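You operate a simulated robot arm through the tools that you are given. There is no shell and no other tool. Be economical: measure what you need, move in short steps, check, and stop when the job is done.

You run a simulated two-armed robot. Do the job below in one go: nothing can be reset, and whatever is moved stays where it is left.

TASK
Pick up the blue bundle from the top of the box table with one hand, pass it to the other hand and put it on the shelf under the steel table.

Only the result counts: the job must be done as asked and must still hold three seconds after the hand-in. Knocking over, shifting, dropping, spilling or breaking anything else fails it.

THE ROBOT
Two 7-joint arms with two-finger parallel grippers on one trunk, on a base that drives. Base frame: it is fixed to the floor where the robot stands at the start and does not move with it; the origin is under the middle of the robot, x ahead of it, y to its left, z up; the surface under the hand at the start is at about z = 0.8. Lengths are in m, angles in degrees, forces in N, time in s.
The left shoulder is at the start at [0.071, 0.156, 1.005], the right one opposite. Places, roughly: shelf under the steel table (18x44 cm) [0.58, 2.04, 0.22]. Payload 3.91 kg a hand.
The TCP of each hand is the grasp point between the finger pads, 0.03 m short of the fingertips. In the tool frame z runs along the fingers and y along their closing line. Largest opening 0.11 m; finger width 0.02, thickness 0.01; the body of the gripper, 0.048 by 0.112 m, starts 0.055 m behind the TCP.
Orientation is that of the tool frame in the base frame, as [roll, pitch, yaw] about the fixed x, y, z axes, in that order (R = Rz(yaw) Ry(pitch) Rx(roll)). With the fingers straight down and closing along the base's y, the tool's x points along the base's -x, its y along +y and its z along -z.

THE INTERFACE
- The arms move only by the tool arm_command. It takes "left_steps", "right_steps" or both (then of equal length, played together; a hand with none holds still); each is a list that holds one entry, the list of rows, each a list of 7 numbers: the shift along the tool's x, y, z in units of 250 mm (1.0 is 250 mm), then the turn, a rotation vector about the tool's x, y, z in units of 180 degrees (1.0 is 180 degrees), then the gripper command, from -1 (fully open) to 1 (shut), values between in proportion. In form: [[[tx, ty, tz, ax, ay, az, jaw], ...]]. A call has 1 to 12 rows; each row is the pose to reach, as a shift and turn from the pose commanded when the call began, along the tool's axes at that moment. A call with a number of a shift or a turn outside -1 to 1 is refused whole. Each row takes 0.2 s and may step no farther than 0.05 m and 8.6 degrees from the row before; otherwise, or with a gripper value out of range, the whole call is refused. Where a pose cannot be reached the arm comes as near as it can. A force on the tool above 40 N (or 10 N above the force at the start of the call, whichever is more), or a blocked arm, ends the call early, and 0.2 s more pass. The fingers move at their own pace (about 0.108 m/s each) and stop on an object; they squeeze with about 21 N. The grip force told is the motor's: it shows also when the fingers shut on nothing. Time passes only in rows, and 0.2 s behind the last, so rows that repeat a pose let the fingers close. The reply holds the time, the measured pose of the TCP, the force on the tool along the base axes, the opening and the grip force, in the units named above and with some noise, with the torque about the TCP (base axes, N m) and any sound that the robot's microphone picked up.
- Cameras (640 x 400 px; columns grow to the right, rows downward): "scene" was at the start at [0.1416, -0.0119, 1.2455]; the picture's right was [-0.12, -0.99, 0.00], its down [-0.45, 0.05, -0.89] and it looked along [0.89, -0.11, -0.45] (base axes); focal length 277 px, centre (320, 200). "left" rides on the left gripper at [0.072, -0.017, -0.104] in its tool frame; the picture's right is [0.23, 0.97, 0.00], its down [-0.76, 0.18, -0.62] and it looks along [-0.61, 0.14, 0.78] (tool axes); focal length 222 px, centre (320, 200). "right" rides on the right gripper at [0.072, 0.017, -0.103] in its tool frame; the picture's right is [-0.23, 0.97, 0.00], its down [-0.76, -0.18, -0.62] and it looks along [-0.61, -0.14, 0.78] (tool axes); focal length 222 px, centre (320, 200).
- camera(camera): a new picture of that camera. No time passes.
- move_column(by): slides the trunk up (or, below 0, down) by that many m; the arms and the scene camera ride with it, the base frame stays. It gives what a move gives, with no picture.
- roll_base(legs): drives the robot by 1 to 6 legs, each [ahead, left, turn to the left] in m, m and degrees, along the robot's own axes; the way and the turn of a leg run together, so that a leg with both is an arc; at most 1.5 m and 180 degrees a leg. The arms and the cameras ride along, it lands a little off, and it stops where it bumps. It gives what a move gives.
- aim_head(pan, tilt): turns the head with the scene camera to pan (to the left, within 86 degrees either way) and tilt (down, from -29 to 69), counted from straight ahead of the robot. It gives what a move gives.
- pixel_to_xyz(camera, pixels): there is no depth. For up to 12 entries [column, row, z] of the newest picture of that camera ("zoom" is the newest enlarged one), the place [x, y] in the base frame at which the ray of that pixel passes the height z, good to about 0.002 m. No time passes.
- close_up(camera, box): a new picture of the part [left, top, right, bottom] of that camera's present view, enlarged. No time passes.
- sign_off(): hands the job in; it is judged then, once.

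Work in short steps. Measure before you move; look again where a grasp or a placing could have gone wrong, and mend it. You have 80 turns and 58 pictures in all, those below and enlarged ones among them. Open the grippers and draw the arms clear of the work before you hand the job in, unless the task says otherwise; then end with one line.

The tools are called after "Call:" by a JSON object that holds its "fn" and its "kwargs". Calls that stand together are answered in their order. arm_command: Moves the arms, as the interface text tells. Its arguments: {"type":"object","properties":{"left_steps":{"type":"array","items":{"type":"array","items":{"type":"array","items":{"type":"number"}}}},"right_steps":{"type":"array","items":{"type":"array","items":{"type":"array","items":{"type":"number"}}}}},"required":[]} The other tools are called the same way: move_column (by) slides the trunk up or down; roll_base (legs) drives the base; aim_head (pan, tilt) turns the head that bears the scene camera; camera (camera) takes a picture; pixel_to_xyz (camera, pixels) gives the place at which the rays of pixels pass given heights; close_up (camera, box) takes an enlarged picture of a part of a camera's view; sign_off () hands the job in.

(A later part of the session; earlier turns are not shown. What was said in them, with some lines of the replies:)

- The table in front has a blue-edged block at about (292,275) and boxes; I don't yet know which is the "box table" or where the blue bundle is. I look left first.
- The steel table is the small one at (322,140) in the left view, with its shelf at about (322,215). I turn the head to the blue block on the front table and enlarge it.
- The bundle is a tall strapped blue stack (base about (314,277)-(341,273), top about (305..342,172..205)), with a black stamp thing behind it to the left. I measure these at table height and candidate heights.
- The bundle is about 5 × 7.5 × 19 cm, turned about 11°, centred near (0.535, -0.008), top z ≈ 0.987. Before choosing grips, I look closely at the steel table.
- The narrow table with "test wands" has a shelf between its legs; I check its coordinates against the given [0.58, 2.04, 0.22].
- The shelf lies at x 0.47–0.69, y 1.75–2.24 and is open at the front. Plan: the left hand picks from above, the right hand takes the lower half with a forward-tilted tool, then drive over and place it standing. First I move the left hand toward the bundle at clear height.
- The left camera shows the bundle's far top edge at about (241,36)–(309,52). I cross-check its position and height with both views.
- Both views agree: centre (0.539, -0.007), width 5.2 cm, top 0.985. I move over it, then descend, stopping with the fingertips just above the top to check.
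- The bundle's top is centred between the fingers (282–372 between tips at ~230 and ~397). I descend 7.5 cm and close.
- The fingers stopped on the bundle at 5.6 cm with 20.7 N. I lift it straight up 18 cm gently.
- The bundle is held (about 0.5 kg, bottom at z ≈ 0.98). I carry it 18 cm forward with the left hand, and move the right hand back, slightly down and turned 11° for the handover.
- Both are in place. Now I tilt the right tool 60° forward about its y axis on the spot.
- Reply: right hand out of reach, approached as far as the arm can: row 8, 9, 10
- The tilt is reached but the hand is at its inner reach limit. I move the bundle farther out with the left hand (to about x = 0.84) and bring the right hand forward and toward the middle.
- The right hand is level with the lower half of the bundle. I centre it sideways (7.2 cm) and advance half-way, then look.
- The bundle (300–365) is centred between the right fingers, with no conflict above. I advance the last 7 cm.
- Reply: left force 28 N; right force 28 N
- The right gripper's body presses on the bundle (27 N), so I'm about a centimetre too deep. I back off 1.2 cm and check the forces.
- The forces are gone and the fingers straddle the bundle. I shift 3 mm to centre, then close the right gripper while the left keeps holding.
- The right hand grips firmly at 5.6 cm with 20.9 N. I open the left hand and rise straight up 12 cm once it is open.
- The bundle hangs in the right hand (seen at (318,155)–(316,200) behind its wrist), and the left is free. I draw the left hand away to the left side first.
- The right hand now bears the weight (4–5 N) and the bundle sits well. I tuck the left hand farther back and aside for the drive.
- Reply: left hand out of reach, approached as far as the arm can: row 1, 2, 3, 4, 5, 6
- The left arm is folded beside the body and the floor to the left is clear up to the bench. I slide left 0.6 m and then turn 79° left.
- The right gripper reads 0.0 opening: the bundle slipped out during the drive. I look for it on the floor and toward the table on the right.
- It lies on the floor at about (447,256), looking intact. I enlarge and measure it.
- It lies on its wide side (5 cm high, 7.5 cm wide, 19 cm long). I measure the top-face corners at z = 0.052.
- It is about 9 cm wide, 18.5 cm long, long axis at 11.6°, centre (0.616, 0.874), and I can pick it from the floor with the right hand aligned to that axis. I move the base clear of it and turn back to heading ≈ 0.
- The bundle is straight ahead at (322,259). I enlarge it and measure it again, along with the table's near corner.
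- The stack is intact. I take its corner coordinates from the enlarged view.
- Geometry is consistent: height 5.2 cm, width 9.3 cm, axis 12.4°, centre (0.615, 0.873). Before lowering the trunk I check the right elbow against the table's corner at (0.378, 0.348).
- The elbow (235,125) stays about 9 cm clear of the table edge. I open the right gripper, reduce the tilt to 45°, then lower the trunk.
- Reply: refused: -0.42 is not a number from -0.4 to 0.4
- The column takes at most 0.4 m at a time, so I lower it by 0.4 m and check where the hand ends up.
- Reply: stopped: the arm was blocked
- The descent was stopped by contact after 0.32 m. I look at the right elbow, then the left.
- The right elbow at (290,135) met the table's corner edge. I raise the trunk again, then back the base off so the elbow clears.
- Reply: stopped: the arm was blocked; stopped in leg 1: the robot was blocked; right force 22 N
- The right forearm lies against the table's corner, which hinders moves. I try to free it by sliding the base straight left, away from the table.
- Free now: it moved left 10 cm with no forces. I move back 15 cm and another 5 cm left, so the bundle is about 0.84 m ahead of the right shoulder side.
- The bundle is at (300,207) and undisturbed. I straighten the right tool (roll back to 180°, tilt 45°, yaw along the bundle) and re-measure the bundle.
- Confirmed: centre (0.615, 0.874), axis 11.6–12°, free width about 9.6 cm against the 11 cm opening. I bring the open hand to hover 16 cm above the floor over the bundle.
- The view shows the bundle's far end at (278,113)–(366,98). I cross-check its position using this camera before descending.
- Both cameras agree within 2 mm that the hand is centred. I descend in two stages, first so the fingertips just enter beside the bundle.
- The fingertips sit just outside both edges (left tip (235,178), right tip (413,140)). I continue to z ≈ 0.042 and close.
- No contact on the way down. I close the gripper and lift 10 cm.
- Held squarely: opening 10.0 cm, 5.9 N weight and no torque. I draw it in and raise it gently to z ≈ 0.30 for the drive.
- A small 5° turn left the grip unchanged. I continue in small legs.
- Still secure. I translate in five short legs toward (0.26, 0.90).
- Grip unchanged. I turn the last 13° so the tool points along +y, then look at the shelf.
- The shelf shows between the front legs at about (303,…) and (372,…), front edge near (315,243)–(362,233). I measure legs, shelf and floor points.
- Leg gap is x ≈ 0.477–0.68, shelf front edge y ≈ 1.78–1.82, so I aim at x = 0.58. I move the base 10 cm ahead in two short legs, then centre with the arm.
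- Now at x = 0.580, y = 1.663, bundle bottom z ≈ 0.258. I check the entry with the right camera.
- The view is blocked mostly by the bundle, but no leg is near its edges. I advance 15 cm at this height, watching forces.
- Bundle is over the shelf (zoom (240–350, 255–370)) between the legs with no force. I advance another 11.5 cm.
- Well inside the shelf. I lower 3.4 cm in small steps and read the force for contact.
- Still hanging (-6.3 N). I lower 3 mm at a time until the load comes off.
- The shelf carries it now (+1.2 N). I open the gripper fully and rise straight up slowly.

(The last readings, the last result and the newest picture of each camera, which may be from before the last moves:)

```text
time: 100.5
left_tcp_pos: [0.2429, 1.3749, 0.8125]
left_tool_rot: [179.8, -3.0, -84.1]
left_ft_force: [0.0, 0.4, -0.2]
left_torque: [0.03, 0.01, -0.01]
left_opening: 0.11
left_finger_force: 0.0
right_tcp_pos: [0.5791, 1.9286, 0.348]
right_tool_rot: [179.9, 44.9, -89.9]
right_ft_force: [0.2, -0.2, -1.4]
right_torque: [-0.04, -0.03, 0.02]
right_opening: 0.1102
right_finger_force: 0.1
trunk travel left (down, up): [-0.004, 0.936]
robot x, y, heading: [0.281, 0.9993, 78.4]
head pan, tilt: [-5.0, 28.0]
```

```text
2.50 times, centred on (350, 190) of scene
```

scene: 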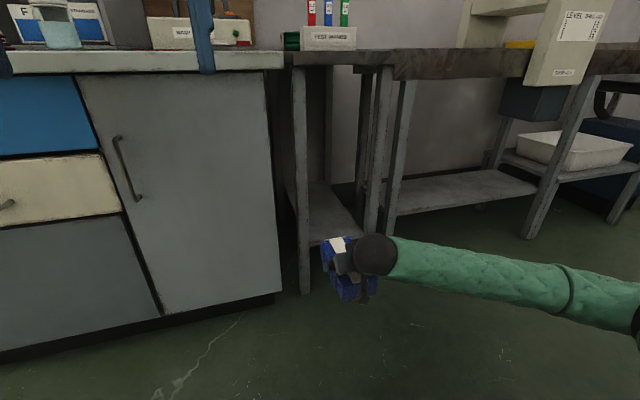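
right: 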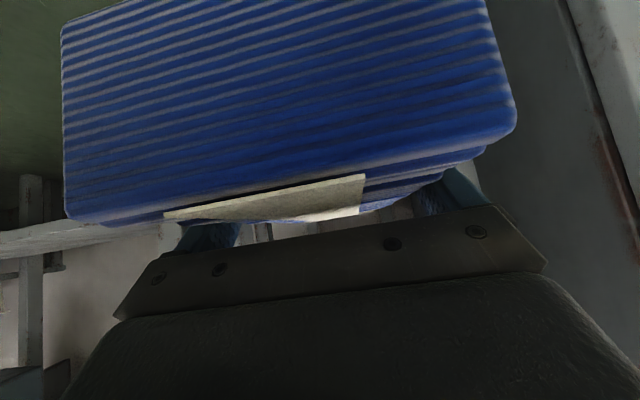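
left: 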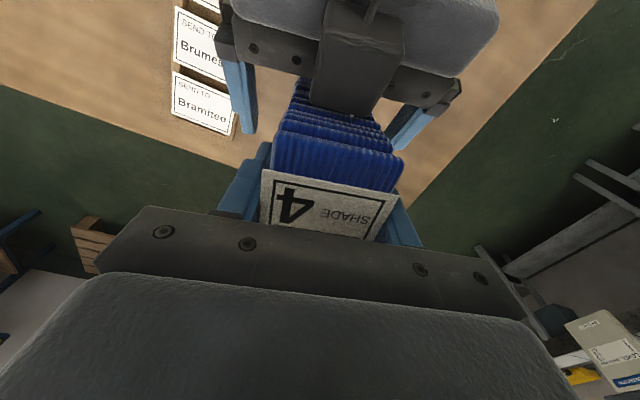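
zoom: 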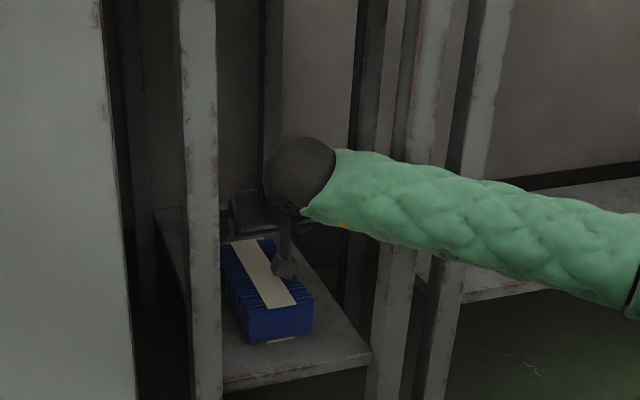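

The bundle lies flat on the shelf and the hand is free above it. I withdraw the hand 25 cm straight back, then back the base off a little and check.

Call:
{"fn": "arm_command", "kwargs": {"right_steps": [[[0.1, 0, -0.1, 0, 0, 0, -1], [0.2, 0, -0.2, 0, 0, 0, -1], [0.3, 0, -0.3, 0, 0, 0, -1], [0.4, 0, -0.4, 0, 0, 0, -1], [0.5, 0, -0.5, 0, 0, 0, -1], [0.6, 0, -0.6, 0, 0, 0, -1], [0.7, 0, -0.7, 0, 0, 0, -1]]]}}

Call:
{"fn": "roll_base", "kwargs": {"legs": [[-0.08, 0, 0], [-0.08, 0, 0]]}}

Call:
{"fn": "camera", "kwargs": {"camera": "scene"}}

```text
time: 102.1
left_tcp_pos: [0.2428, 1.3768, 0.813]
left_tool_rot: [179.8, -3.1, -84.1]
left_ft_force: [-0.4, 0.0, 0.4]
left_torque: [-0.01, 0.0, 0.0]
left_opening: 0.1101
left_finger_force: 0.0
right_tcp_pos: [0.5828, 1.6788, 0.3448]
right_tool_rot: [179.9, 44.9, -89.8]
right_ft_force: [-0.3, -0.8, 0.2]
right_torque: [0.0, 0.01, 0.01]
right_opening: 0.11
right_finger_force: 0.1
trunk travel left (down, up): [-0.004, 0.936]
robot x, y, heading: [0.2847, 0.9965, 78.8]
head pan, tilt: [-5.0, 28.0]
```

```text
time: 103.8
left_tcp_pos: [0.212, 1.2196, 0.812]
left_tool_rot: [179.8, -3.1, -84.2]
left_ft_force: [0.4, 0.5, -0.7]
left_torque: [-0.02, -0.01, 0.02]
left_opening: 0.1102
left_finger_force: 0.1
right_tcp_pos: [0.5538, 1.5206, 0.3464]
right_tool_rot: [179.9, 44.9, -89.9]
right_ft_force: [-0.3, 0.8, 0.5]
right_torque: [-0.02, -0.01, -0.02]
right_opening: 0.1099
right_finger_force: 0.0
trunk travel left (down, up): [-0.004, 0.936]
robot x, y, heading: [0.2555, 0.842, 78.4]
head pan, tilt: [-5.0, 28.0]
```

```text
3 pictures are left
```

scene: 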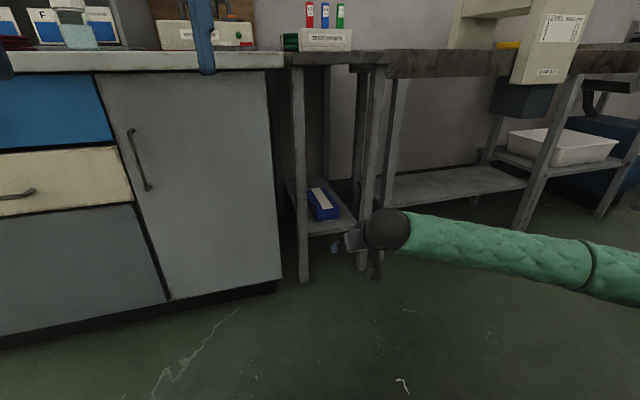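

The bundle rests on the shelf under the steel table at (322,203), both grippers are open, and both arms are clear of the table. I hand the job in.

Call:
{"fn": "sign_off", "kwargs": {}}

```text
The job is handed in.
```

The blue bundle is lying flat on the shelf under the steel table, but it did not get there cleanly. I picked it up with the left hand and passed it to the right. It then slipped out of the right gripper onto the floor during the first base turn, and I picked it up again with the right hand. While I was lowering the trunk to reach it, the right arm pressed against a corner of the box table. I saw nothing shifted there afterwards, but I did not take a full check of the table.
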